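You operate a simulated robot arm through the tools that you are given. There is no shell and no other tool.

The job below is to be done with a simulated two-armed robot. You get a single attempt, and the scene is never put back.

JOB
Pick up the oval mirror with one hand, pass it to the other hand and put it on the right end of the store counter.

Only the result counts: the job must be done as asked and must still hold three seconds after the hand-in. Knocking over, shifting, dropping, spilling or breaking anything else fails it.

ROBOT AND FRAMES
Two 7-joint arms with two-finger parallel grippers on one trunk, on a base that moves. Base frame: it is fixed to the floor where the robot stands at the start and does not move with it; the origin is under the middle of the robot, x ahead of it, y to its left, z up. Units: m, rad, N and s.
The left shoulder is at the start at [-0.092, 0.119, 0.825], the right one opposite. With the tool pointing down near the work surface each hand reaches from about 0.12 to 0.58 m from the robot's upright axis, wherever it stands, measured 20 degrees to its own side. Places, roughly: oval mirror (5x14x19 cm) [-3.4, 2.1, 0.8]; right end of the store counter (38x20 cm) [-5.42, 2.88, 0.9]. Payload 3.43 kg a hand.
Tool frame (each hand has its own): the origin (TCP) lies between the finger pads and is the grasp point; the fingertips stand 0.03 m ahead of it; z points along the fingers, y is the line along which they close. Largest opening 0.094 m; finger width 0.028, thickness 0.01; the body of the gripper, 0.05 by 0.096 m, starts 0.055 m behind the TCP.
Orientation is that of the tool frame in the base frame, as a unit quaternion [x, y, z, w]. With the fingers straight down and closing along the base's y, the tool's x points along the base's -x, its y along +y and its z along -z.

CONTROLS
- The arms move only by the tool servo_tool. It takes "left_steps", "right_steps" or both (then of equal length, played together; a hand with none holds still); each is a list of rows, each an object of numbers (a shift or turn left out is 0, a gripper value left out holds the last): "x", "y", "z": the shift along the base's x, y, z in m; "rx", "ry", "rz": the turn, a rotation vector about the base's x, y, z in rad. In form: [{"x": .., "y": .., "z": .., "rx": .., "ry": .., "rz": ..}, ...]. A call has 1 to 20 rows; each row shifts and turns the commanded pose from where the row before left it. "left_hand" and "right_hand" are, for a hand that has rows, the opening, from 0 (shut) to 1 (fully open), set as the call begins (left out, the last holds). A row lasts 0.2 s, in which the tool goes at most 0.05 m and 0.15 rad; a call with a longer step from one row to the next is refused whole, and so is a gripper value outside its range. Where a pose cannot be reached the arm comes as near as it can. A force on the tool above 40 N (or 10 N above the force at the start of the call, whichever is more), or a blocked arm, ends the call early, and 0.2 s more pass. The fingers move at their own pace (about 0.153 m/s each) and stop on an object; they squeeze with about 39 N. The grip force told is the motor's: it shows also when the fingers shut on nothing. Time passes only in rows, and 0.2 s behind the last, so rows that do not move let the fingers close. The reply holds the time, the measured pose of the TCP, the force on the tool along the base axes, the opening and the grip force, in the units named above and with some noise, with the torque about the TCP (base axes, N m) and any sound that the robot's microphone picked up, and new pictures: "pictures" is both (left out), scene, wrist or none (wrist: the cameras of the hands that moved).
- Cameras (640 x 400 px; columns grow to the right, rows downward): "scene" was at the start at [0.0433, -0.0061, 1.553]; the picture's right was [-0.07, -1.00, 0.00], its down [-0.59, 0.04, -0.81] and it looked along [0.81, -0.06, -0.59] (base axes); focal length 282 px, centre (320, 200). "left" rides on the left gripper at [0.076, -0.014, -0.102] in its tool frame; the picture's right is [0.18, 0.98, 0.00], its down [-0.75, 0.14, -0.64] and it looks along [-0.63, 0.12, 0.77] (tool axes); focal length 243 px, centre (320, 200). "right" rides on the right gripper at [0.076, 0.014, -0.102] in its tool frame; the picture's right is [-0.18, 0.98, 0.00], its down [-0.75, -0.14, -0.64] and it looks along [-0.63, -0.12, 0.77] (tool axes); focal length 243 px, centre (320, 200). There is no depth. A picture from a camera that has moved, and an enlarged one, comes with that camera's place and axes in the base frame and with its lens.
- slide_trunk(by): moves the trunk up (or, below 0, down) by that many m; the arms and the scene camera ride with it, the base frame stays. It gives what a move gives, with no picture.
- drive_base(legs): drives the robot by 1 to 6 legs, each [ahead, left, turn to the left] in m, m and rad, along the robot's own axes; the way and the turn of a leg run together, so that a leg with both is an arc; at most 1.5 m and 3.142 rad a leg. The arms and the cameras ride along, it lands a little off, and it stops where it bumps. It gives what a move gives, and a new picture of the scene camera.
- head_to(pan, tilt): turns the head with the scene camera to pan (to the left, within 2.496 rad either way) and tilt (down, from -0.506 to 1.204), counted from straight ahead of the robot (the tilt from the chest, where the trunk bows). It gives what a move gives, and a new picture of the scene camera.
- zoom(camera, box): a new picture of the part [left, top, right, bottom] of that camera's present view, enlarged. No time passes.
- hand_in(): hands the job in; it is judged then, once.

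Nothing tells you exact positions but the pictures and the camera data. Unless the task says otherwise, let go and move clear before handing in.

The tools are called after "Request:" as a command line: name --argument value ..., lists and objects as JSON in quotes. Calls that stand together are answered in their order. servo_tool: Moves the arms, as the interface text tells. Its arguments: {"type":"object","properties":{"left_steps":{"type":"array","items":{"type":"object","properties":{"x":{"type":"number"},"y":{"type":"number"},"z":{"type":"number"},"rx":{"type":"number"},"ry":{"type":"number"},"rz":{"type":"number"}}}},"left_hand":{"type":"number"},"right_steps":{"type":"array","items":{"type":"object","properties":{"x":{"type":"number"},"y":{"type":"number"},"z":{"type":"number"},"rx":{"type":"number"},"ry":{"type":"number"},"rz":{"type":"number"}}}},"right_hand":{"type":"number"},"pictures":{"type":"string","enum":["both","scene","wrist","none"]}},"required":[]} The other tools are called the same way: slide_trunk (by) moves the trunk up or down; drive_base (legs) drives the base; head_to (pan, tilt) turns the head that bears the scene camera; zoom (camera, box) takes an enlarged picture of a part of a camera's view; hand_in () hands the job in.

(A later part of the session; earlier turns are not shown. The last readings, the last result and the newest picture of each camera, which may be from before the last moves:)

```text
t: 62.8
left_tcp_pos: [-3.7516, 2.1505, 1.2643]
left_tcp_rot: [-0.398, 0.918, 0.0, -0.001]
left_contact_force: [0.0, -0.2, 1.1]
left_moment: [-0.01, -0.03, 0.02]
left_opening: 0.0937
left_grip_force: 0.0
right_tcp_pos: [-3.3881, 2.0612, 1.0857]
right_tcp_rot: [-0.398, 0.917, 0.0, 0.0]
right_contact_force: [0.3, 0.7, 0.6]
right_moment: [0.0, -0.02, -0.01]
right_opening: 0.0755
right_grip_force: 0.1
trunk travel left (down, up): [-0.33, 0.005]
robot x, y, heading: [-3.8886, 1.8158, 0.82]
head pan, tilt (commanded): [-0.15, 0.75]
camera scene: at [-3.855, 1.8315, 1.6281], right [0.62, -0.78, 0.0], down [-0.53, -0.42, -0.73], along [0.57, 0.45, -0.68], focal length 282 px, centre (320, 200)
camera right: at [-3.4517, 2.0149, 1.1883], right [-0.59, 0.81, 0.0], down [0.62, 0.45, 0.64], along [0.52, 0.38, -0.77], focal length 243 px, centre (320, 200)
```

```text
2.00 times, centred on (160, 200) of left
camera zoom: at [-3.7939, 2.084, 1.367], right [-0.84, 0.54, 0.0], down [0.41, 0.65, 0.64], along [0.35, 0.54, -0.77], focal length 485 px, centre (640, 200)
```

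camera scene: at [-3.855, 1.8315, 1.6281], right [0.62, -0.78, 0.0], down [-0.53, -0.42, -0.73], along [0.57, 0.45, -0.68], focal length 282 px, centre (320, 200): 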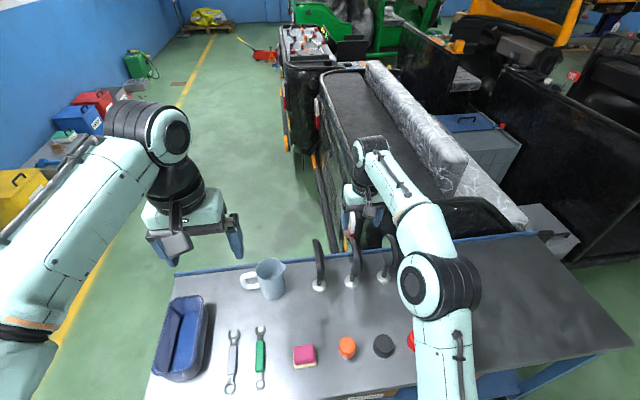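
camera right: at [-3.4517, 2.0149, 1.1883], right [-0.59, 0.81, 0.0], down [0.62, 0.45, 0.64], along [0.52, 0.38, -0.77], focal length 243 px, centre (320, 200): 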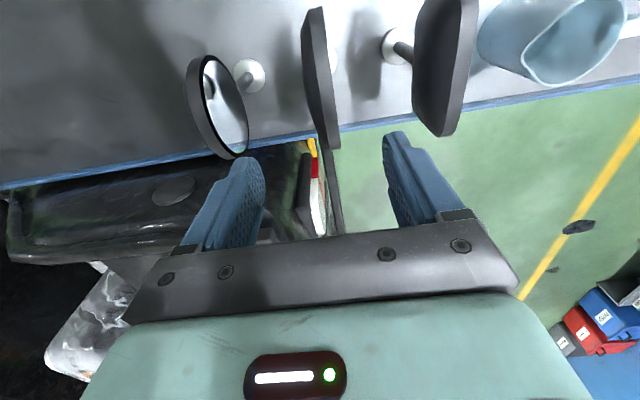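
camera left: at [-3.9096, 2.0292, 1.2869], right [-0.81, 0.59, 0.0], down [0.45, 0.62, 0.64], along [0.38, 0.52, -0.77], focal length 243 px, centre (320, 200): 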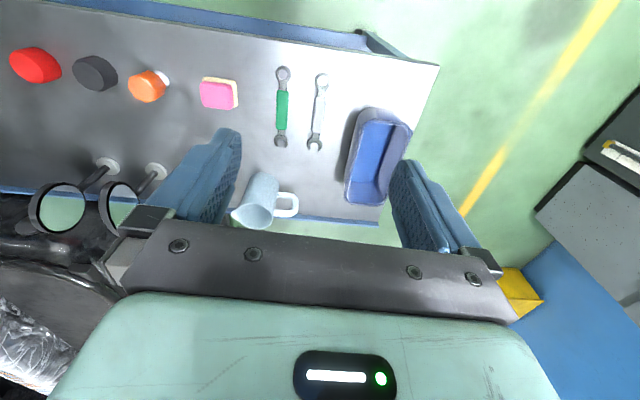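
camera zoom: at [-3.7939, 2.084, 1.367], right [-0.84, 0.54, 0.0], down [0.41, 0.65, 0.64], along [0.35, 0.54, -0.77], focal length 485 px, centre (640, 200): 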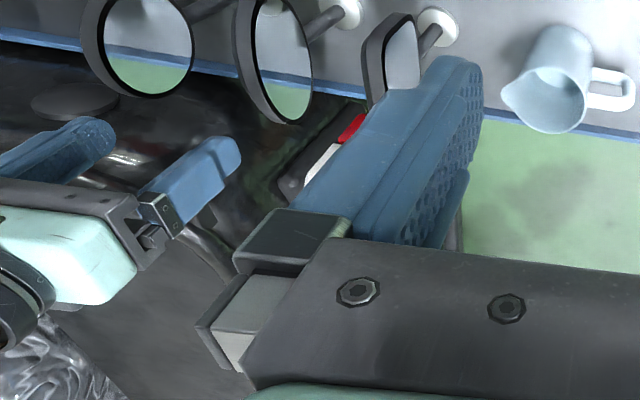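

The hand is centred above the oval head within a couple of millimetres, fingers clear of the neighbours. I'll descend part way and check.

Request:
servo_tool --right_steps '[{"z": -0.03}, {"z": -0.03}, {"z": -0.03}, {"z": -0.02}, {}]'

Request:
zoom --camera "right" --box '[160, 50, 480, 250]'

Request:
zoom --camera "scene" --box '[290, 160, 450, 260]'

Request:
zoom --camera "left" --box '[0, 100, 200, 225]'

```text
t: 64.0
left_tcp_pos: [-3.7512, 2.1507, 1.2635]
left_tcp_rot: [-0.398, 0.918, 0.0, 0.001]
left_contact_force: [-0.1, 0.5, 0.3]
left_moment: [-0.03, -0.03, 0.01]
left_opening: 0.0942
left_grip_force: 0.0
right_tcp_pos: [-3.3874, 2.0611, 0.9772]
right_tcp_rot: [-0.398, 0.917, 0.001, 0.0]
right_contact_force: [-0.9, -0.7, -0.7]
right_moment: [0.01, 0.01, 0.03]
right_opening: 0.0753
right_grip_force: 0.1
trunk travel left (down, up): [-0.33, 0.005]
robot x, y, heading: [-3.8895, 1.8155, 0.82]
head pan, tilt (commanded): [-0.15, 0.75]
camera scene: at [-3.8545, 1.8321, 1.6281], right [0.62, -0.78, 0.0], down [-0.54, -0.42, -0.73], along [0.57, 0.45, -0.68], focal length 282 px, centre (320, 200)
camera right: at [-3.4508, 2.0137, 1.0793], right [-0.59, 0.81, 0.0], down [0.62, 0.45, 0.64], along [0.52, 0.38, -0.77], focal length 243 px, centre (320, 200)
```

scene: 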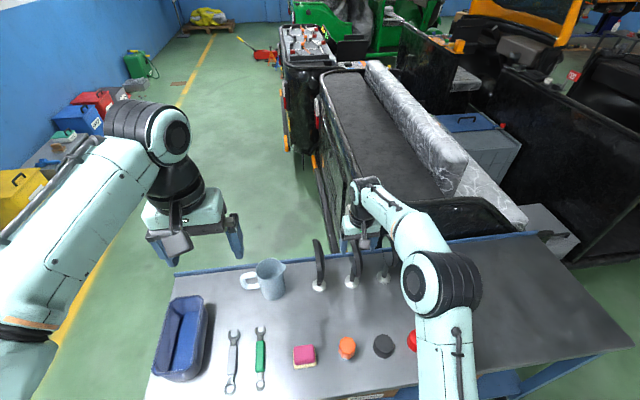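
right: 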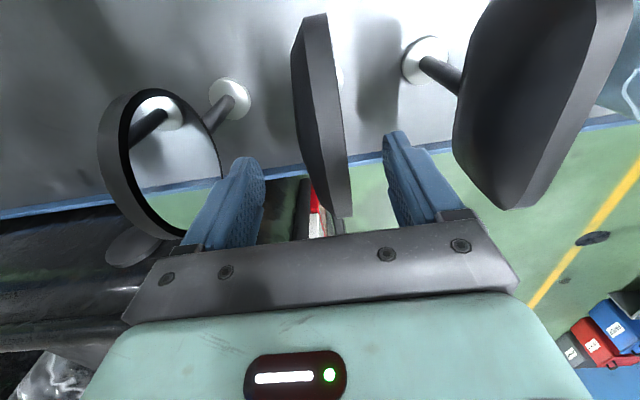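

```text
2.00 times, centred on (320, 150) of right
camera zoom: at [-3.4508, 2.0137, 1.0793], right [-0.59, 0.81, 0.0], down [0.62, 0.45, 0.64], along [0.52, 0.38, -0.77], focal length 485 px, centre (320, 300)
```

zoom: 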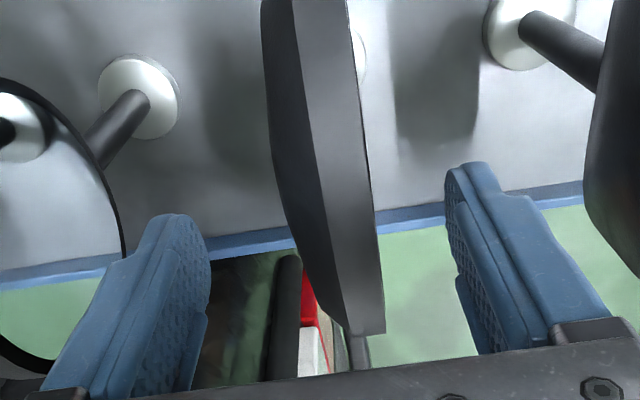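

```text
4.00 times, centred on (370, 210) of scene
camera zoom: at [-3.8545, 1.8321, 1.6281], right [0.62, -0.78, 0.0], down [-0.54, -0.42, -0.73], along [0.57, 0.45, -0.68], focal length 1127 px, centre (120, 160)
```

zoom: 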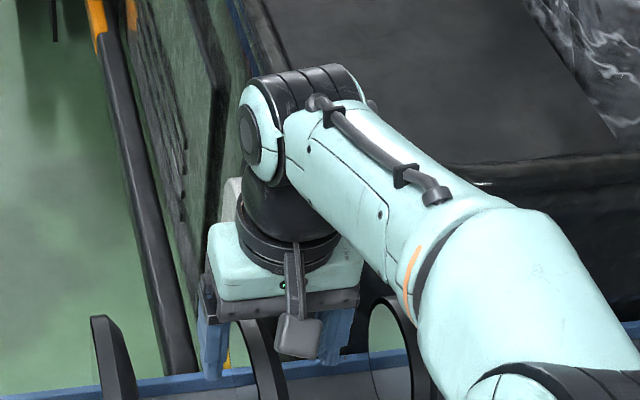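

```text
3.20 times, centred on (100, 162) of left
camera zoom: at [-3.7934, 2.0846, 1.3669], right [-0.84, 0.54, 0.0], down [0.41, 0.65, 0.64], along [0.35, 0.54, -0.77], focal length 776 px, centre (1024, 320)
```

zoom: 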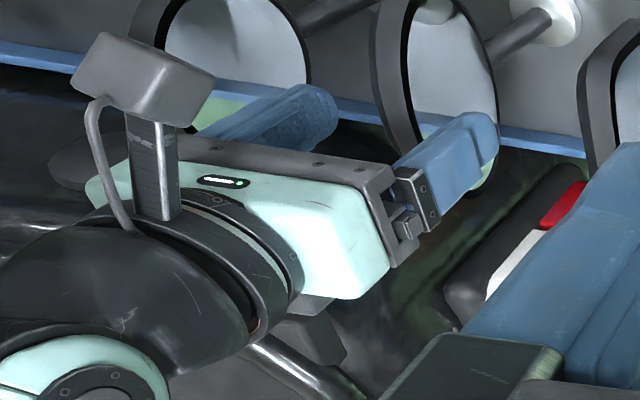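

The head is centred between the fingers. I'll descend the last few centimetres and check again before closing.

Request:
servo_tool --right_steps '[{"z": -0.02}, {"z": -0.019}, {}]'

Request:
zoom --camera "left" --box '[0, 60, 240, 210]'

```text
t: 64.8
left_tcp_pos: [-3.7517, 2.1516, 1.2637]
left_tcp_rot: [-0.398, 0.918, 0.0, 0.0]
left_contact_force: [0.2, -0.2, -0.4]
left_moment: [0.02, -0.01, 0.01]
left_opening: 0.0944
left_grip_force: 0.0
right_tcp_pos: [-3.3884, 2.0604, 0.936]
right_tcp_rot: [-0.398, 0.917, 0.0, 0.0]
right_contact_force: [0.8, 1.2, 0.8]
right_moment: [-0.01, -0.03, 0.02]
right_opening: 0.0751
right_grip_force: 0.0
trunk travel left (down, up): [-0.33, 0.005]
robot x, y, heading: [-3.8925, 1.813, 0.818]
head pan, tilt (commanded): [-0.15, 0.75]
camera scene: at [-3.8545, 1.8322, 1.6281], right [0.62, -0.78, 0.0], down [-0.54, -0.42, -0.73], along [0.57, 0.45, -0.68], focal length 282 px, centre (320, 200)
camera right: at [-3.4507, 2.0142, 1.0391], right [-0.59, 0.81, 0.0], down [0.62, 0.45, 0.64], along [0.52, 0.38, -0.77], focal length 243 px, centre (320, 200)
```

scene: 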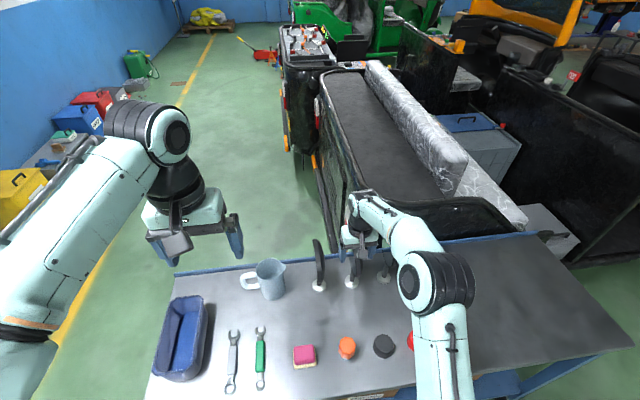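
right: 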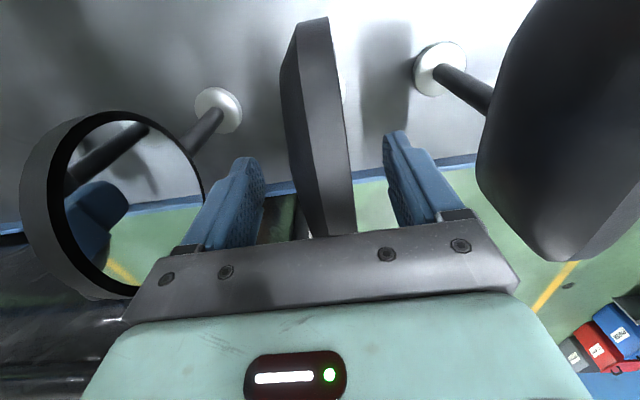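

```text
2.67 times, centred on (120, 135) of left
camera zoom: at [-3.7935, 2.0846, 1.3669], right [-0.84, 0.54, 0.0], down [0.41, 0.65, 0.64], along [0.35, 0.54, -0.77], focal length 647 px, centre (853, 373)
```

zoom: 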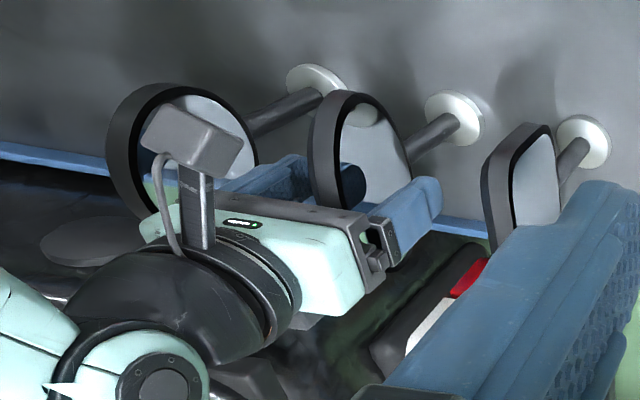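

Fingers straddle the head with no contact. Closing the right hand now.

Request:
servo_tool --right_steps '[{}, {}, {}, {}]' --right_hand 0 --pictures "wrist"

Request:
zoom --camera "left" --box '[0, 60, 240, 210]'

```text
t: 65.8
left_tcp_pos: [-3.7522, 2.1509, 1.2637]
left_tcp_rot: [-0.398, 0.917, 0.001, 0.0]
left_contact_force: [-0.1, 0.3, 0.6]
left_moment: [0.02, 0.01, -0.01]
left_opening: 0.094
left_grip_force: 0.1
right_tcp_pos: [-3.3879, 2.0609, 0.9369]
right_tcp_rot: [-0.398, 0.917, 0.001, 0.0]
right_contact_force: [-0.3, 0.0, -0.5]
right_moment: [0.03, 0.03, -0.03]
right_opening: 0.0319
right_grip_force: 38.8
trunk travel left (down, up): [-0.33, 0.005]
robot x, y, heading: [-3.8883, 1.8136, 0.818]
head pan, tilt (commanded): [-0.15, 0.75]
camera right: at [-3.4506, 2.0144, 1.0392], right [-0.59, 0.81, 0.0], down [0.62, 0.45, 0.64], along [0.52, 0.38, -0.77], focal length 243 px, centre (320, 200)
```

right: 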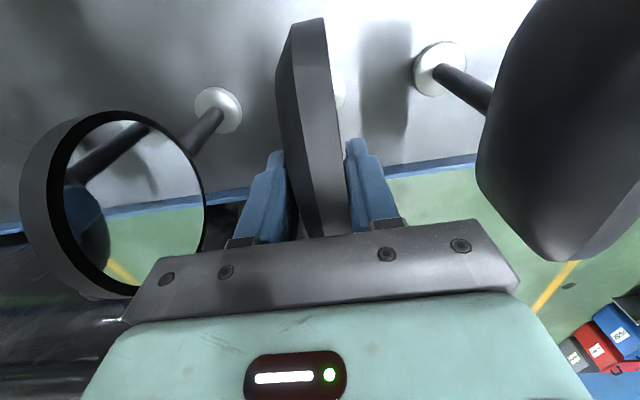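

```text
2.67 times, centred on (120, 135) of left
camera zoom: at [-3.7933, 2.0847, 1.3668], right [-0.84, 0.54, 0.0], down [0.41, 0.65, 0.64], along [0.35, 0.54, -0.77], focal length 647 px, centre (853, 373)
```

zoom: 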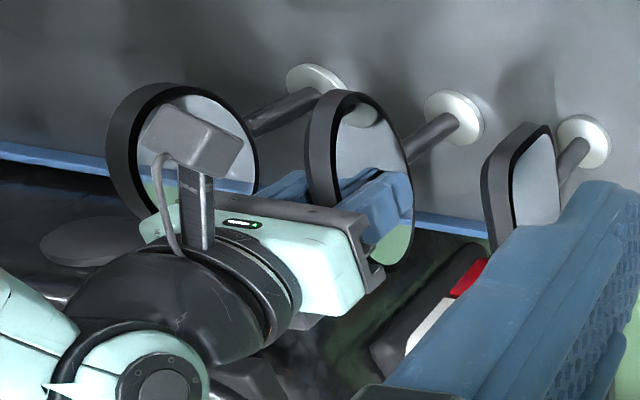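

The grip holds at 3.2 cm opening with 39 N. I'll lift straight up slowly.

Request:
servo_tool --right_steps '[{"z": 0.01}, {"z": 0.015}, {"z": 0.02}, {"z": 0.025}, {"z": 0.025}, {"z": 0.025}, {}]'

Request:
zoom --camera "scene" --box '[290, 160, 450, 260]'

```text
t: 67.4
left_tcp_pos: [-3.7517, 2.1508, 1.2633]
left_tcp_rot: [-0.398, 0.917, 0.0, -0.001]
left_contact_force: [-0.2, -0.3, 1.0]
left_moment: [-0.01, 0.0, 0.0]
left_opening: 0.0938
left_grip_force: 0.1
right_tcp_pos: [-3.3872, 2.0613, 1.0549]
right_tcp_rot: [-0.398, 0.917, 0.0, 0.0]
right_contact_force: [-0.2, 0.0, -3.1]
right_moment: [-0.03, -0.02, 0.0]
right_opening: 0.0321
right_grip_force: 39.1
trunk travel left (down, up): [-0.33, 0.005]
robot x, y, heading: [-3.8896, 1.8142, 0.822]
head pan, tilt (commanded): [-0.15, 0.75]
camera scene: at [-3.8541, 1.8323, 1.6281], right [0.62, -0.78, 0.0], down [-0.54, -0.42, -0.73], along [0.57, 0.45, -0.68], focal length 282 px, centre (320, 200)
camera right: at [-3.4495, 2.0135, 1.1578], right [-0.59, 0.81, 0.0], down [0.62, 0.45, 0.64], along [0.52, 0.38, -0.77], focal length 243 px, centre (320, 200)
```

scene: 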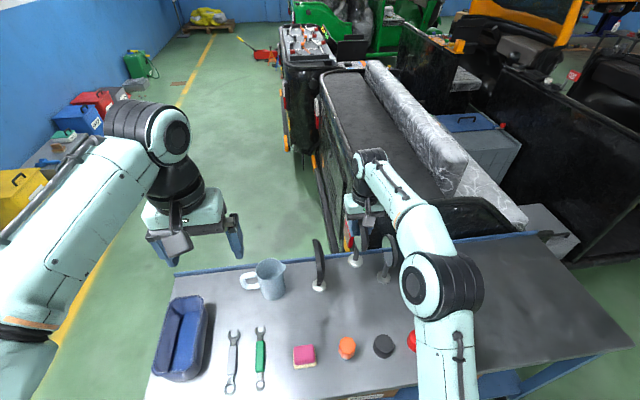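
right: 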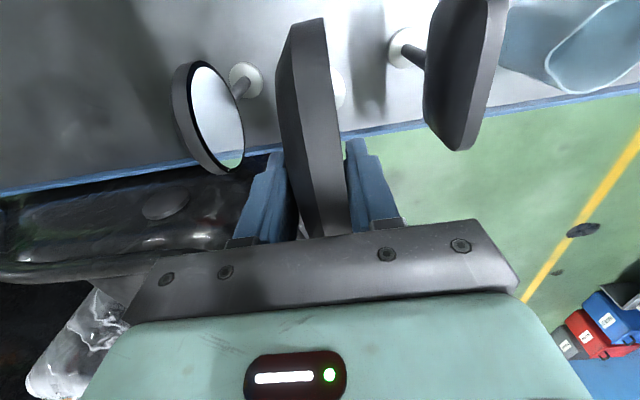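

```text
4.00 times, centred on (370, 210) of scene
camera zoom: at [-3.8541, 1.8323, 1.6281], right [0.62, -0.78, 0.0], down [-0.54, -0.42, -0.73], along [0.57, 0.45, -0.68], focal length 1127 px, centre (120, 160)
```

zoom: 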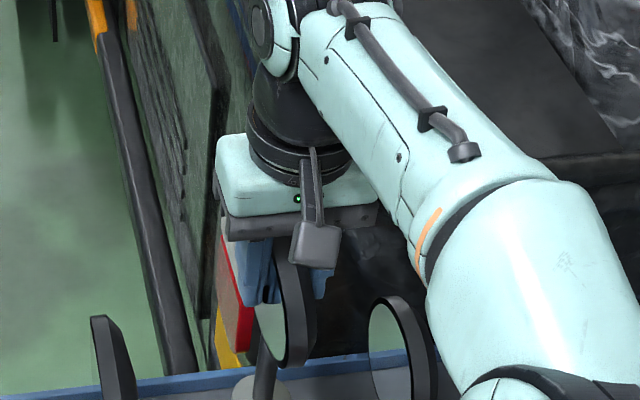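

The mirror is in hand, about 3 N, and both neighbours still stand. I'll retract it toward me and up, then back out into the lane for the hand-over.

Request:
servo_tool --right_steps '[{"x": -0.0137, "y": -0.0146, "z": 0.02}, {"x": -0.0205, "y": -0.0219, "z": 0.02}, {"x": -0.0205, "y": -0.0219, "z": 0.02}, {"x": -0.0205, "y": -0.0219, "z": 0.01}, {"x": -0.0205, "y": -0.0219}, {"x": -0.0137, "y": -0.0146}, {}]'

```text
t: 69.0
left_tcp_pos: [-3.7506, 2.1514, 1.2634]
left_tcp_rot: [-0.398, 0.918, 0.0, 0.0]
left_contact_force: [0.8, 0.2, -0.3]
left_moment: [-0.02, 0.02, 0.03]
left_opening: 0.094
left_grip_force: 0.0
right_tcp_pos: [-3.4983, 1.9416, 1.1241]
right_tcp_rot: [-0.398, 0.917, 0.0, 0.0]
right_contact_force: [1.3, 0.5, -2.4]
right_moment: [-0.01, 0.0, -0.04]
right_opening: 0.0319
right_grip_force: 38.8
trunk travel left (down, up): [-0.33, 0.005]
robot x, y, heading: [-3.8886, 1.8157, 0.818]
head pan, tilt (commanded): [-0.15, 0.75]
camera scene: at [-3.854, 1.8326, 1.6281], right [0.62, -0.78, 0.0], down [-0.54, -0.42, -0.73], along [0.57, 0.45, -0.68], focal length 282 px, centre (320, 200)
camera right: at [-3.561, 1.8953, 1.2272], right [-0.59, 0.81, 0.0], down [0.62, 0.45, 0.64], along [0.52, 0.38, -0.77], focal length 243 px, centre (320, 200)
```

scene: 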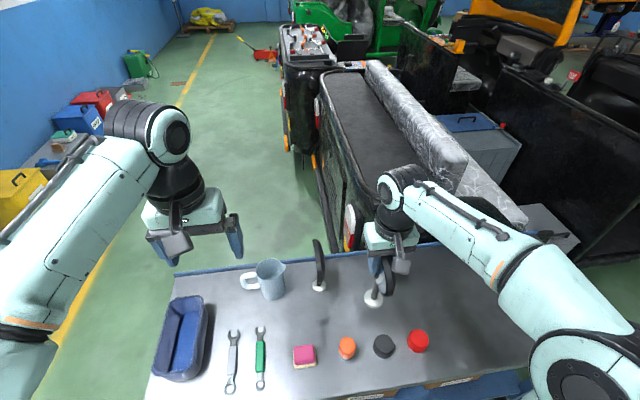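
right: 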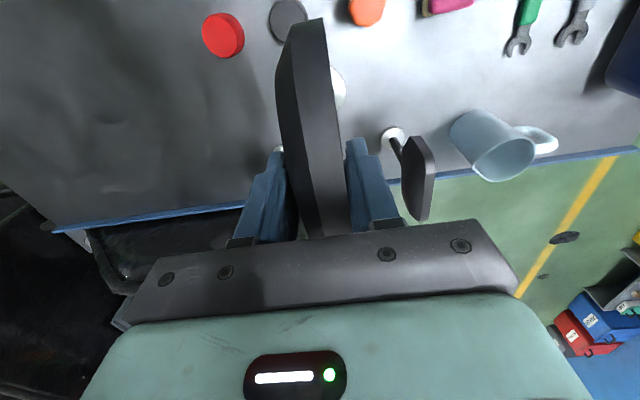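

Request:
drive_base --legs '[[-0.3, 0, 0]]'

Request:
head_to --pan 0.0 --tilt 0.7

```text
t: 71.0
left_tcp_pos: [-3.9537, 1.9347, 1.2651]
left_tcp_rot: [-0.396, 0.918, 0.0, 0.0]
left_contact_force: [0.5, -0.8, -0.2]
left_moment: [0.01, -0.01, 0.02]
left_opening: 0.0941
left_grip_force: 0.0
right_tcp_pos: [-3.7, 1.725, 1.1258]
right_tcp_rot: [-0.396, 0.918, 0.0, 0.0]
right_contact_force: [0.9, 0.1, -2.5]
right_moment: [0.0, -0.01, -0.02]
right_opening: 0.0319
right_grip_force: 39.2
trunk travel left (down, up): [-0.33, 0.005]
robot x, y, heading: [-4.0916, 1.5926, 0.815]
head pan, tilt (commanded): [-0.15, 0.75]
camera scene: at [-4.0567, 1.6164, 1.6283], right [0.62, -0.79, 0.0], down [-0.54, -0.42, -0.73], along [0.58, 0.45, -0.68], focal length 282 px, centre (320, 200)
```

scene: 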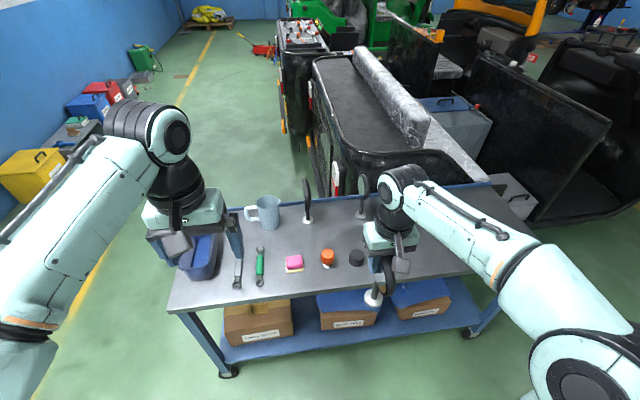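

```text
t: 71.7
left_tcp_pos: [-3.9532, 1.9336, 1.2628]
left_tcp_rot: [-0.397, 0.918, 0.0, 0.0]
left_contact_force: [0.4, 0.0, 0.1]
left_moment: [-0.02, 0.0, 0.0]
left_opening: 0.094
left_grip_force: 0.0
right_tcp_pos: [-3.7004, 1.7238, 1.1246]
right_tcp_rot: [-0.397, 0.918, 0.0, 0.0]
right_contact_force: [-0.4, -0.3, -2.3]
right_moment: [0.05, -0.01, 0.01]
right_opening: 0.032
right_grip_force: 39.3
trunk travel left (down, up): [-0.33, 0.005]
robot x, y, heading: [-4.0921, 1.598, 0.815]
head pan, tilt (commanded): [0.0, 0.7]
camera scene: at [-4.0641, 1.6264, 1.6323], right [0.73, -0.69, 0.0], down [-0.44, -0.47, -0.76], along [0.52, 0.56, -0.64], focal length 282 px, centre (320, 200)
```

scene: 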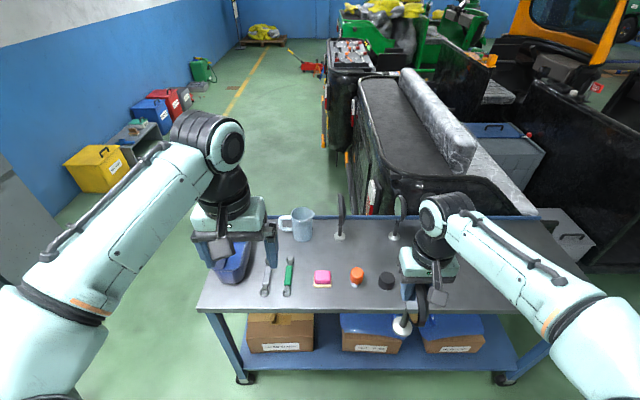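

Backed out safely; the rect and round mirrors still stand. Now I'll look left toward the store counter to plan the hand-over and placing spot.

Request:
head_to --pan 1.56 --tilt 0.45

Request:
zoom --camera "scene" --box '[200, 100, 440, 250]'

```text
t: 73.4
left_tcp_pos: [-3.9528, 1.935, 1.2641]
left_tcp_rot: [-0.396, 0.918, -0.001, 0.0]
left_contact_force: [-0.5, -0.6, -0.3]
left_moment: [0.03, -0.02, 0.01]
left_opening: 0.0941
left_grip_force: 0.1
right_tcp_pos: [-3.7001, 1.7245, 1.1255]
right_tcp_rot: [-0.396, 0.918, 0.0, -0.001]
right_contact_force: [0.3, 0.0, -2.7]
right_moment: [0.01, 0.04, 0.03]
right_opening: 0.0319
right_grip_force: 39.2
trunk travel left (down, up): [-0.33, 0.005]
robot x, y, heading: [-4.0885, 1.5983, 0.818]
head pan, tilt (commanded): [1.56, 0.45]
camera scene: at [-4.1883, 1.6287, 1.6545], right [0.69, 0.72, 0.0], down [0.31, -0.3, -0.9], along [-0.65, 0.62, -0.44], focal length 282 px, centre (320, 200)
```

scene: 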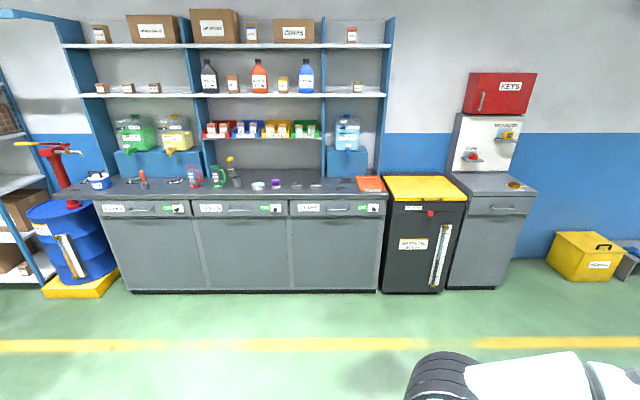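

```text
2.67 times, centred on (320, 175) of scene
camera zoom: at [-4.1883, 1.6287, 1.6545], right [0.69, 0.72, 0.0], down [0.31, -0.3, -0.9], along [-0.65, 0.62, -0.44], focal length 751 px, centre (320, 267)
```

zoom: 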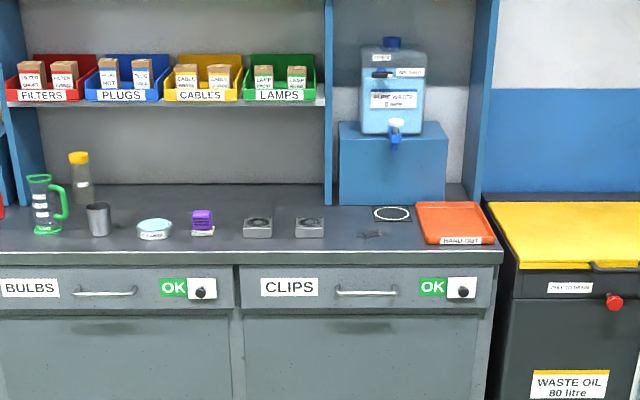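

The counter's right end has an orange tray, a ring, small parts and two grey boxes, so I need an exact free spot. Zooming in on it.

Request:
zoom --camera "scene" --box '[290, 160, 400, 210]'

Request:
zoom --camera "scene" --box '[320, 165, 368, 195]'

```text
5.82 times, centred on (345, 185) of scene
camera zoom: at [-4.1883, 1.6287, 1.6545], right [0.69, 0.72, 0.0], down [0.31, -0.3, -0.9], along [-0.65, 0.62, -0.44], focal length 1639 px, centre (174, 287)
```

zoom: 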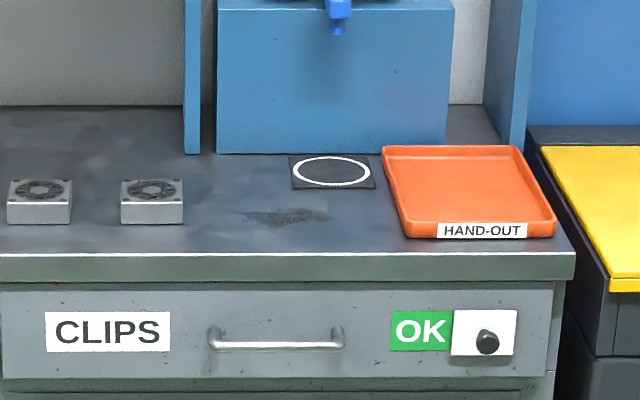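

```text
13.33 times, centred on (344, 180) of scene
camera zoom: at [-4.1883, 1.6287, 1.6545], right [0.69, 0.72, 0.0], down [0.31, -0.3, -0.9], along [-0.65, 0.62, -0.44], focal length 3756 px, centre (0, 467)
```

zoom: 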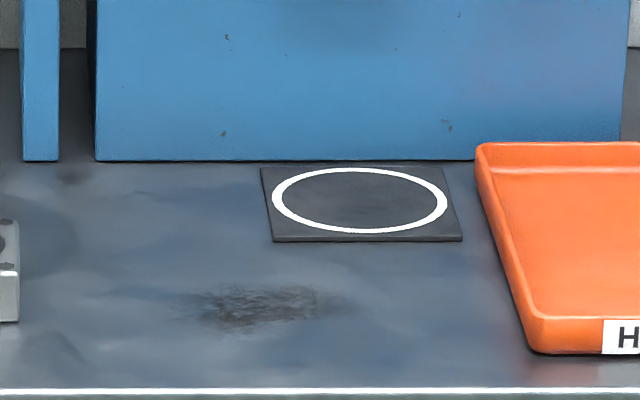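

The free patch of the right end lies between the grey box and the orange tray, centred near [-5.365, 2.94, 0.90]; the counter faces squarely along heading 2.378. I'll turn and drive to a stand-off in front of it, still holding the mirror in the right hand.

Request:
drive_base --legs '[[0, 0, 1.56], [0.85, 0, 0], [0, -0.18, 0]]'

Request:
head_to --pan 0.0 --tilt 0.55

```text
t: 83.6
left_tcp_pos: [-4.9279, 2.4633, 1.2632]
left_tcp_rot: [0.929, -0.369, 0.0, 0.0]
left_contact_force: [-0.8, 0.1, 0.7]
left_moment: [-0.01, 0.0, 0.01]
left_opening: 0.0941
left_grip_force: 0.0
right_tcp_pos: [-4.7185, 2.7149, 1.1246]
right_tcp_rot: [0.929, -0.369, -0.001, 0.0]
right_contact_force: [0.2, -0.5, -2.6]
right_moment: [0.02, -0.02, 0.0]
right_opening: 0.032
right_grip_force: 39.2
trunk travel left (down, up): [-0.33, 0.005]
robot x, y, heading: [-4.5886, 2.3272, 2.386]
head pan, tilt (commanded): [1.56, 0.45]
camera scene: at [-4.6229, 2.2279, 1.6545], right [-0.72, 0.69, 0.0], down [0.3, 0.31, -0.9], along [-0.62, -0.65, -0.44], focal length 282 px, centre (320, 200)
```

scene: 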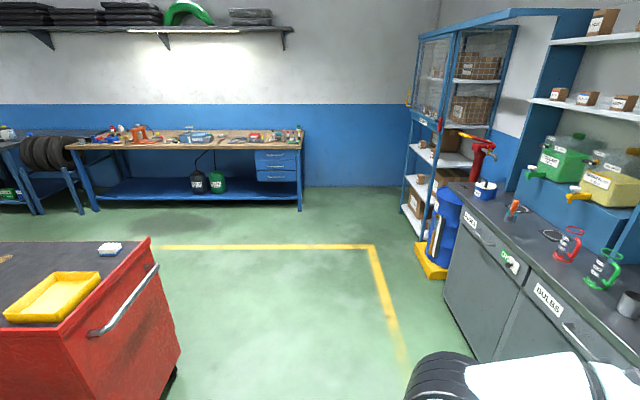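

```text
t: 85.2
left_tcp_pos: [-4.9277, 2.4633, 1.2641]
left_tcp_rot: [0.93, -0.369, 0.0, 0.0]
left_contact_force: [-0.1, 0.4, -0.2]
left_moment: [0.02, 0.02, -0.01]
left_opening: 0.0943
left_grip_force: 0.0
right_tcp_pos: [-4.7182, 2.7154, 1.1252]
right_tcp_rot: [0.929, -0.369, 0.0, 0.0]
right_contact_force: [0.2, 0.8, -2.5]
right_moment: [0.01, 0.01, 0.01]
right_opening: 0.0314
right_grip_force: 39.3
trunk travel left (down, up): [-0.33, 0.005]
robot x, y, heading: [-4.595, 2.3279, 2.384]
head pan, tilt (commanded): [0.0, 0.55]
camera scene: at [-4.6245, 2.3557, 1.6455], right [0.69, 0.73, 0.0], down [0.38, -0.36, -0.85], along [-0.62, 0.58, -0.52], focal length 282 px, centre (320, 200)
```

scene: 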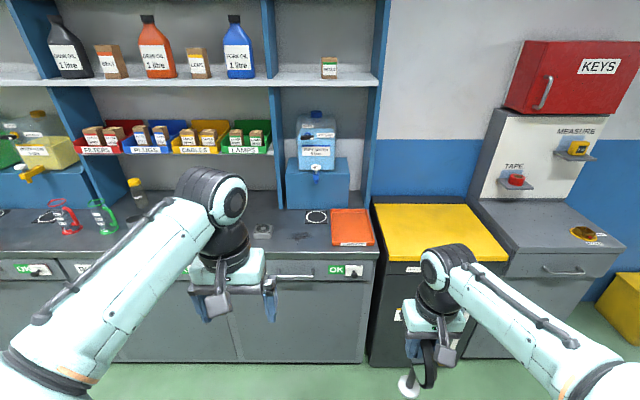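

I'm at a stand-off 0.9 m from the counter with free space around. Now I'll set up the hand-over: pitch the left hand to point forward-and-down (30°) off to the left, so it can pinch the near rim of the oval head.

Request:
servo_tool --left_steps '[{"x": 0.0058, "y": -0.0074, "z": -0.0206, "rx": 0.1028, "ry": 0.1086}, {"x": 0.0058, "y": -0.0074, "z": -0.0206, "rx": 0.1028, "ry": 0.1086}, {"x": 0.0058, "y": -0.0074, "z": -0.0206, "rx": 0.1028, "ry": 0.1086}, {"x": 0.0058, "y": -0.0074, "z": -0.0206, "rx": 0.1028, "ry": 0.1086}, {"x": 0.0058, "y": -0.0074, "z": -0.0206, "rx": 0.1028, "ry": 0.1086}, {"x": 0.0058, "y": -0.0074, "z": -0.0206, "rx": 0.1028, "ry": 0.1086}, {"x": 0.0058, "y": -0.0074, "z": -0.0206, "rx": 0.1028, "ry": 0.1086}, {}]' --left_hand 0.8

```text
t: 87.0
left_tcp_pos: [-4.9016, 2.4299, 1.1503]
left_tcp_rot: [0.805, -0.32, -0.464, -0.185]
left_contact_force: [0.6, 0.6, -0.7]
left_moment: [0.02, 0.0, -0.01]
left_opening: 0.0753
left_grip_force: 0.1
left hand out of reach, approached as far as the arm can: row 7
right_tcp_pos: [-4.7183, 2.7152, 1.1254]
right_tcp_rot: [0.929, -0.369, 0.0, 0.001]
right_contact_force: [0.2, -0.7, -2.2]
right_moment: [0.03, -0.01, 0.0]
right_opening: 0.0319
right_grip_force: 38.7
trunk travel left (down, up): [-0.33, 0.005]
robot x, y, heading: [-4.5925, 2.3247, 2.383]
head pan, tilt (commanded): [0.0, 0.55]
camera scene: at [-4.6249, 2.3553, 1.6455], right [0.69, 0.73, 0.0], down [0.38, -0.36, -0.85], along [-0.62, 0.59, -0.52], focal length 282 px, centre (320, 200)
camera left: at [-4.7991, 2.3526, 1.1363], right [-0.61, -0.78, -0.16], down [0.03, -0.23, 0.97], along [-0.79, 0.59, 0.16], focal length 243 px, centre (320, 200)
```

scene: 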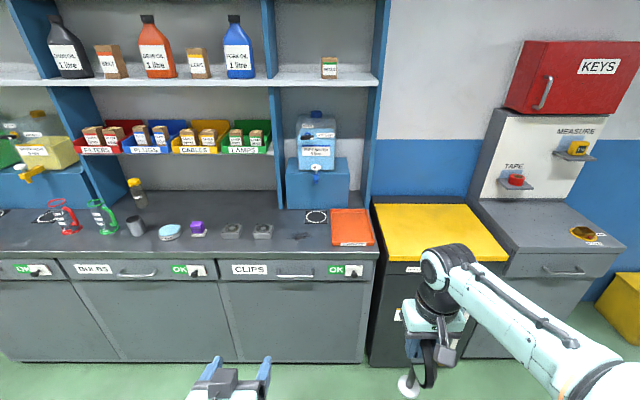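
left: 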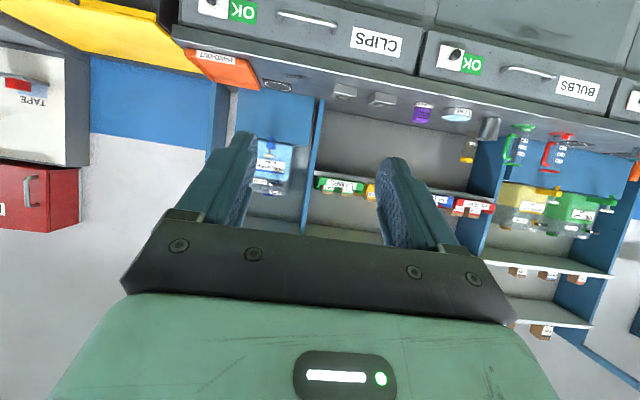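

The left hand took the pitch but is near its folding limit, so I'll do the hand-over with both hands yawed 45° (left pointing forward-right). First the left hand turns to its staging pose.

Request:
servo_tool --left_steps '[{"x": -0.002, "z": -0.0045, "rz": -0.1309}, {"x": -0.002, "z": -0.0045, "rz": -0.1309}, {"x": -0.002, "z": -0.0045, "rz": -0.1309}, {"x": -0.002, "z": -0.0045, "rz": -0.1309}, {"x": -0.002, "z": -0.0045, "rz": -0.1309}, {"x": -0.002, "z": -0.0045, "rz": -0.1309}, {}]' --pictures "scene"

Request:
head_to --pan 0.0 --tilt 0.95

```text
t: 88.6
left_tcp_pos: [-4.9149, 2.4324, 1.1275]
left_tcp_rot: [0.621, -0.604, -0.357, -0.349]
left_contact_force: [0.5, -0.1, -0.4]
left_moment: [0.0, -0.02, -0.02]
left_opening: 0.0752
left_grip_force: 0.0
left hand out of reach, approached as far as the arm can: row 1
right_tcp_pos: [-4.7187, 2.7151, 1.1253]
right_tcp_rot: [0.929, -0.369, 0.0, 0.0]
right_contact_force: [-0.4, 0.6, -2.8]
right_moment: [0.01, 0.0, -0.05]
right_opening: 0.0323
right_grip_force: 38.9
trunk travel left (down, up): [-0.33, 0.005]
robot x, y, heading: [-4.5888, 2.3254, 2.388]
head pan, tilt (commanded): [0.0, 0.55]
camera scene: at [-4.6237, 2.356, 1.6455], right [0.69, 0.73, 0.0], down [0.38, -0.36, -0.85], along [-0.62, 0.59, -0.52], focal length 282 px, centre (320, 200)
```

scene: 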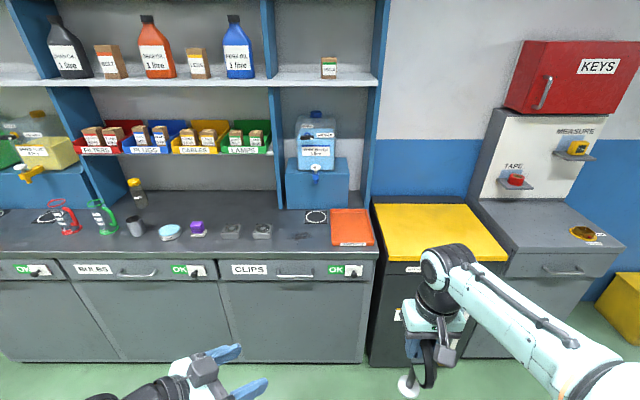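

```text
t: 89.5
left_tcp_pos: [-4.915, 2.4339, 1.1277]
left_tcp_rot: [0.621, -0.604, -0.358, -0.349]
left_contact_force: [-0.2, -0.3, 0.0]
left_moment: [-0.02, 0.0, -0.02]
left_opening: 0.0752
left_grip_force: 0.0
right_tcp_pos: [-4.7197, 2.7143, 1.1251]
right_tcp_rot: [0.93, -0.369, 0.0, 0.0]
right_contact_force: [0.4, 0.4, -1.5]
right_moment: [0.0, 0.03, 0.01]
right_opening: 0.0319
right_grip_force: 39.4
trunk travel left (down, up): [-0.33, 0.005]
robot x, y, heading: [-4.5941, 2.321, 2.382]
head pan, tilt (commanded): [0.0, 0.949]
camera scene: at [-4.612, 2.344, 1.6126], right [0.69, 0.73, 0.0], down [0.59, -0.56, -0.58], along [-0.42, 0.4, -0.81], focal length 282 px, centre (320, 200)
```

scene: 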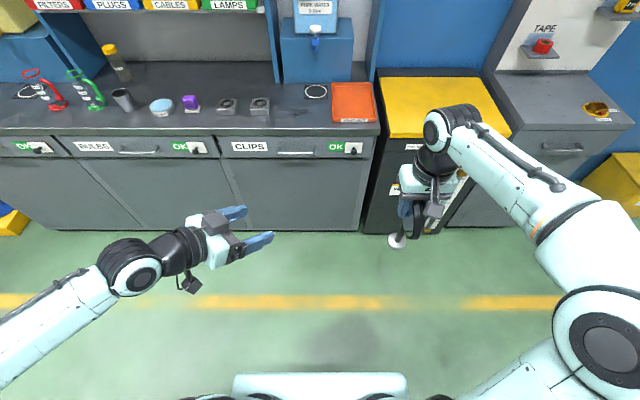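

The left hand is staged, pointing forward-right and down. Now the right hand brings the mirror to the centre, yawing 45° so its near rim faces the left hand.

Request:
servo_tool --right_steps '[{"x": -0.0333, "y": -0.0136, "z": -0.0108, "rz": -0.1309}, {"x": -0.0333, "y": -0.0136, "z": -0.0108, "rz": -0.1309}, {"x": -0.0333, "y": -0.0136, "z": -0.0108, "rz": -0.1309}, {"x": -0.0333, "y": -0.0136, "z": -0.0108, "rz": -0.1309}, {"x": -0.0333, "y": -0.0136, "z": -0.0108, "rz": -0.1309}, {"x": -0.0333, "y": -0.0136, "z": -0.0108, "rz": -0.1309}, {}]'

Request:
zoom --camera "scene" --box '[180, 140, 420, 290]'

Request:
zoom --camera "left" --box '[0, 0, 640, 400]'

```text
t: 91.1
left_tcp_pos: [-4.9137, 2.434, 1.1282]
left_tcp_rot: [0.621, -0.604, -0.358, -0.348]
left_contact_force: [-0.4, 0.1, 0.1]
left_moment: [0.01, 0.02, 0.04]
left_opening: 0.0753
left_grip_force: 0.0
right_tcp_pos: [-4.9169, 2.6335, 1.0604]
right_tcp_rot: [0.717, -0.697, 0.0, 0.0]
right_contact_force: [0.5, -0.1, -2.7]
right_moment: [0.0, 0.0, 0.0]
right_opening: 0.0317
right_grip_force: 38.7
trunk travel left (down, up): [-0.33, 0.005]
robot x, y, heading: [-4.59, 2.3267, 2.382]
head pan, tilt (commanded): [0.0, 0.949]
camera scene: at [-4.6112, 2.3443, 1.6126], right [0.69, 0.73, 0.0], down [0.59, -0.56, -0.58], along [-0.42, 0.4, -0.81], focal length 282 px, centre (320, 200)
camera right: at [-4.9287, 2.5561, 1.1625], right [-0.99, 0.16, 0.0], down [0.12, 0.76, 0.64], along [0.1, 0.63, -0.77], focal length 243 px, centre (320, 200)
```

scene: 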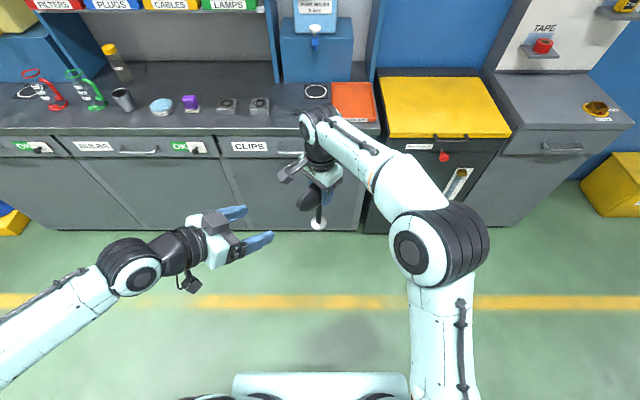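
right: 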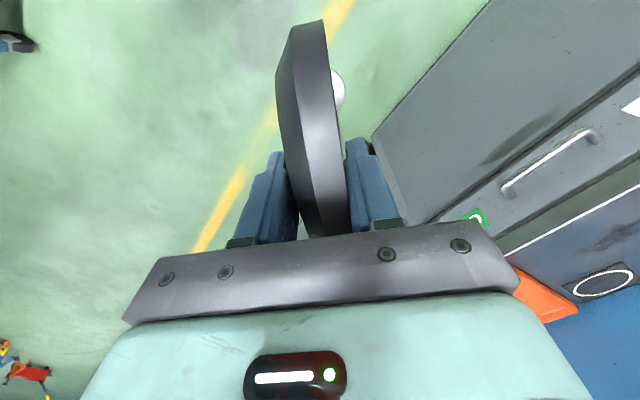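

```text
2.67 times, centred on (300, 215) of scene
camera zoom: at [-4.6112, 2.3443, 1.6126], right [0.69, 0.73, 0.0], down [0.59, -0.56, -0.58], along [-0.42, 0.4, -0.81], focal length 751 px, centre (373, 160)
```

zoom: 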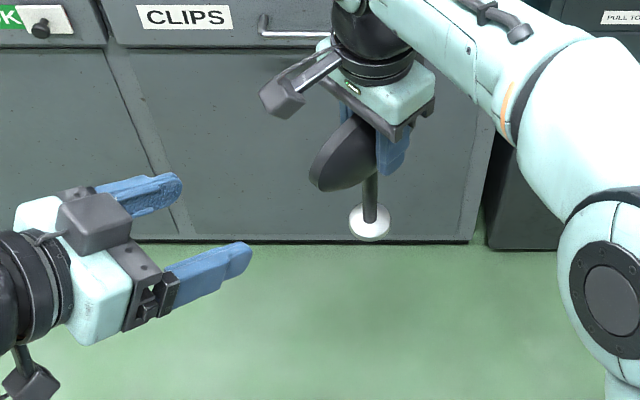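

```text
1.00 times, centred on (320, 200) of left (not enlarged: the box is as wide or as high as the picture)
camera zoom: at [-4.8966, 2.3062, 1.114], right [-0.98, -0.12, -0.16], down [-0.14, -0.18, 0.97], along [-0.15, 0.98, 0.16], focal length 243 px, centre (320, 200)
```

zoom: 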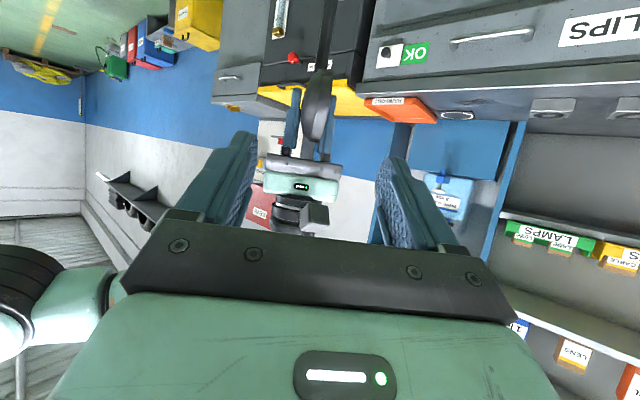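

The mirror hangs in front of the left hand, its plane in line with the left tool. I'll zoom in to check the lateral alignment before the approach.

Request:
zoom --camera "left" --box '[240, 40, 400, 240]'

Request:
zoom --camera "right" --box '[220, 0, 420, 125]'

```text
2.00 times, centred on (320, 140) of left
camera zoom: at [-4.8966, 2.3062, 1.114], right [-0.98, -0.12, -0.16], down [-0.14, -0.18, 0.97], along [-0.15, 0.98, 0.16], focal length 485 px, centre (320, 320)
```

zoom: 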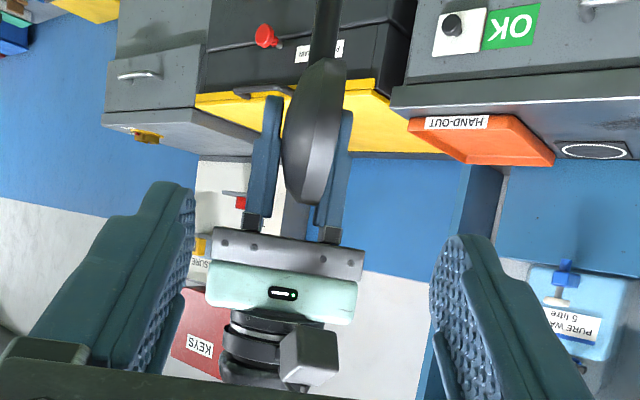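

```text
3.20 times, centred on (320, 62) of right
camera zoom: at [-4.9287, 2.5561, 1.1625], right [-0.99, 0.16, 0.0], down [0.12, 0.76, 0.64], along [0.1, 0.63, -0.77], focal length 776 px, centre (320, 640)
```

zoom: 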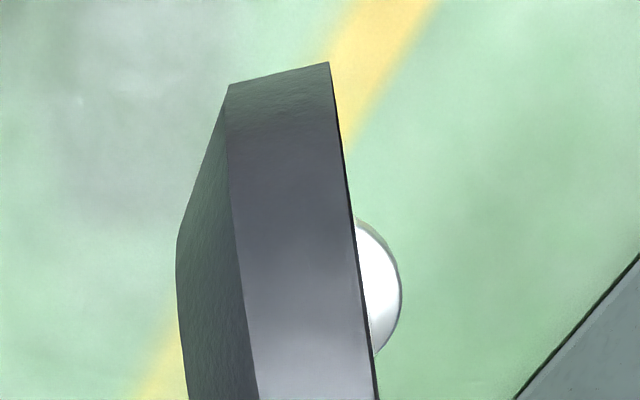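

Alignment is good. Approaching with the left hand along its tool axis, in two stages.

Request:
servo_tool --left_steps '[{"x": -0.0009, "y": 0.0283, "z": -0.0176}, {"x": -0.0009, "y": 0.0283, "z": -0.0176}, {"x": -0.0009, "y": 0.0283, "z": -0.0176}, {}]'

Request:
zoom --camera "left" --box '[220, 60, 420, 230]'

Request:
zoom --camera "scene" --box '[220, 140, 380, 240]'

```text
t: 92.1
left_tcp_pos: [-4.917, 2.5191, 1.0739]
left_tcp_rot: [0.621, -0.604, -0.358, -0.349]
left_contact_force: [0.1, -0.5, 0.3]
left_moment: [0.0, -0.01, -0.01]
left_opening: 0.0754
left_grip_force: 0.1
right_tcp_pos: [-4.917, 2.6318, 1.0602]
right_tcp_rot: [0.717, -0.697, 0.0, 0.0]
right_contact_force: [-0.5, -0.2, -2.6]
right_moment: [-0.01, -0.02, -0.02]
right_opening: 0.032
right_grip_force: 39.2
trunk travel left (down, up): [-0.33, 0.005]
robot x, y, heading: [-4.5889, 2.3224, 2.389]
head pan, tilt (commanded): [0.0, 0.949]
camera scene: at [-4.612, 2.3432, 1.6125], right [0.69, 0.73, 0.0], down [0.59, -0.56, -0.58], along [-0.42, 0.4, -0.81], focal length 282 px, centre (320, 200)
camera left: at [-4.8983, 2.391, 1.0595], right [-0.98, -0.12, -0.16], down [-0.14, -0.18, 0.97], along [-0.15, 0.98, 0.16], focal length 243 px, centre (320, 200)
```

scene: 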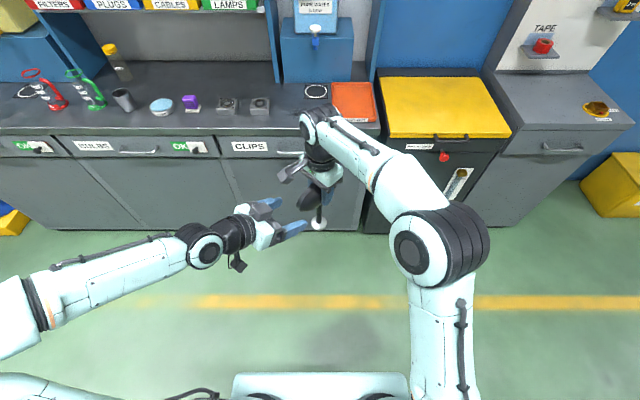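
left: 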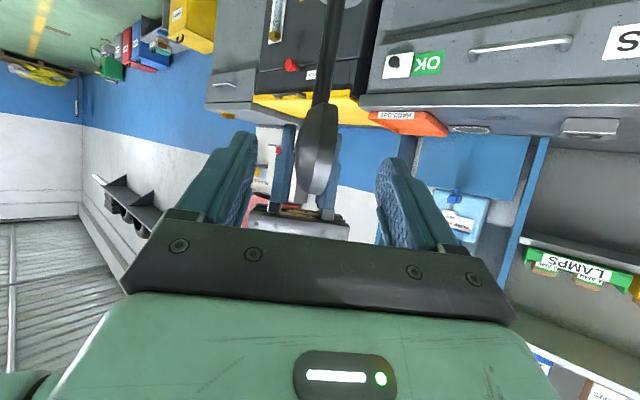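

```text
2.35 times, centred on (320, 145) of left
camera zoom: at [-4.8983, 2.391, 1.0595], right [-0.98, -0.12, -0.16], down [-0.14, -0.18, 0.97], along [-0.15, 0.98, 0.16], focal length 571 px, centre (320, 329)
```

zoom: 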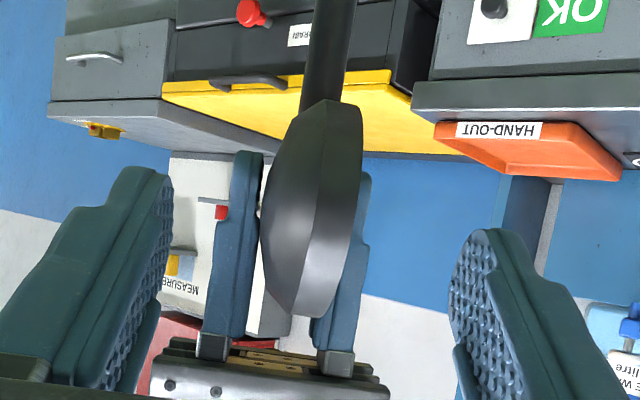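

```text
4.00 times, centred on (300, 190) of scene
camera zoom: at [-4.612, 2.3432, 1.6125], right [0.69, 0.73, 0.0], down [0.59, -0.56, -0.58], along [-0.42, 0.4, -0.81], focal length 1127 px, centre (400, 240)
```

zoom: 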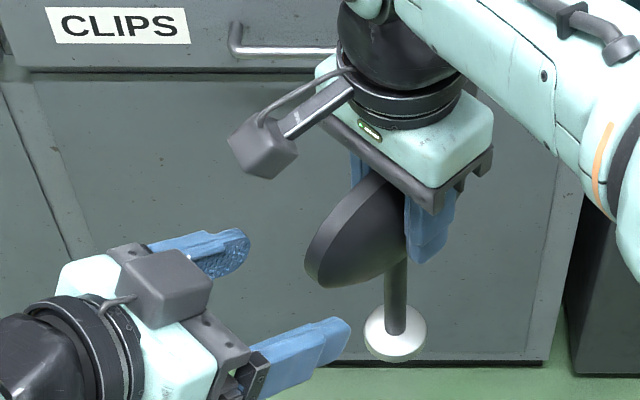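

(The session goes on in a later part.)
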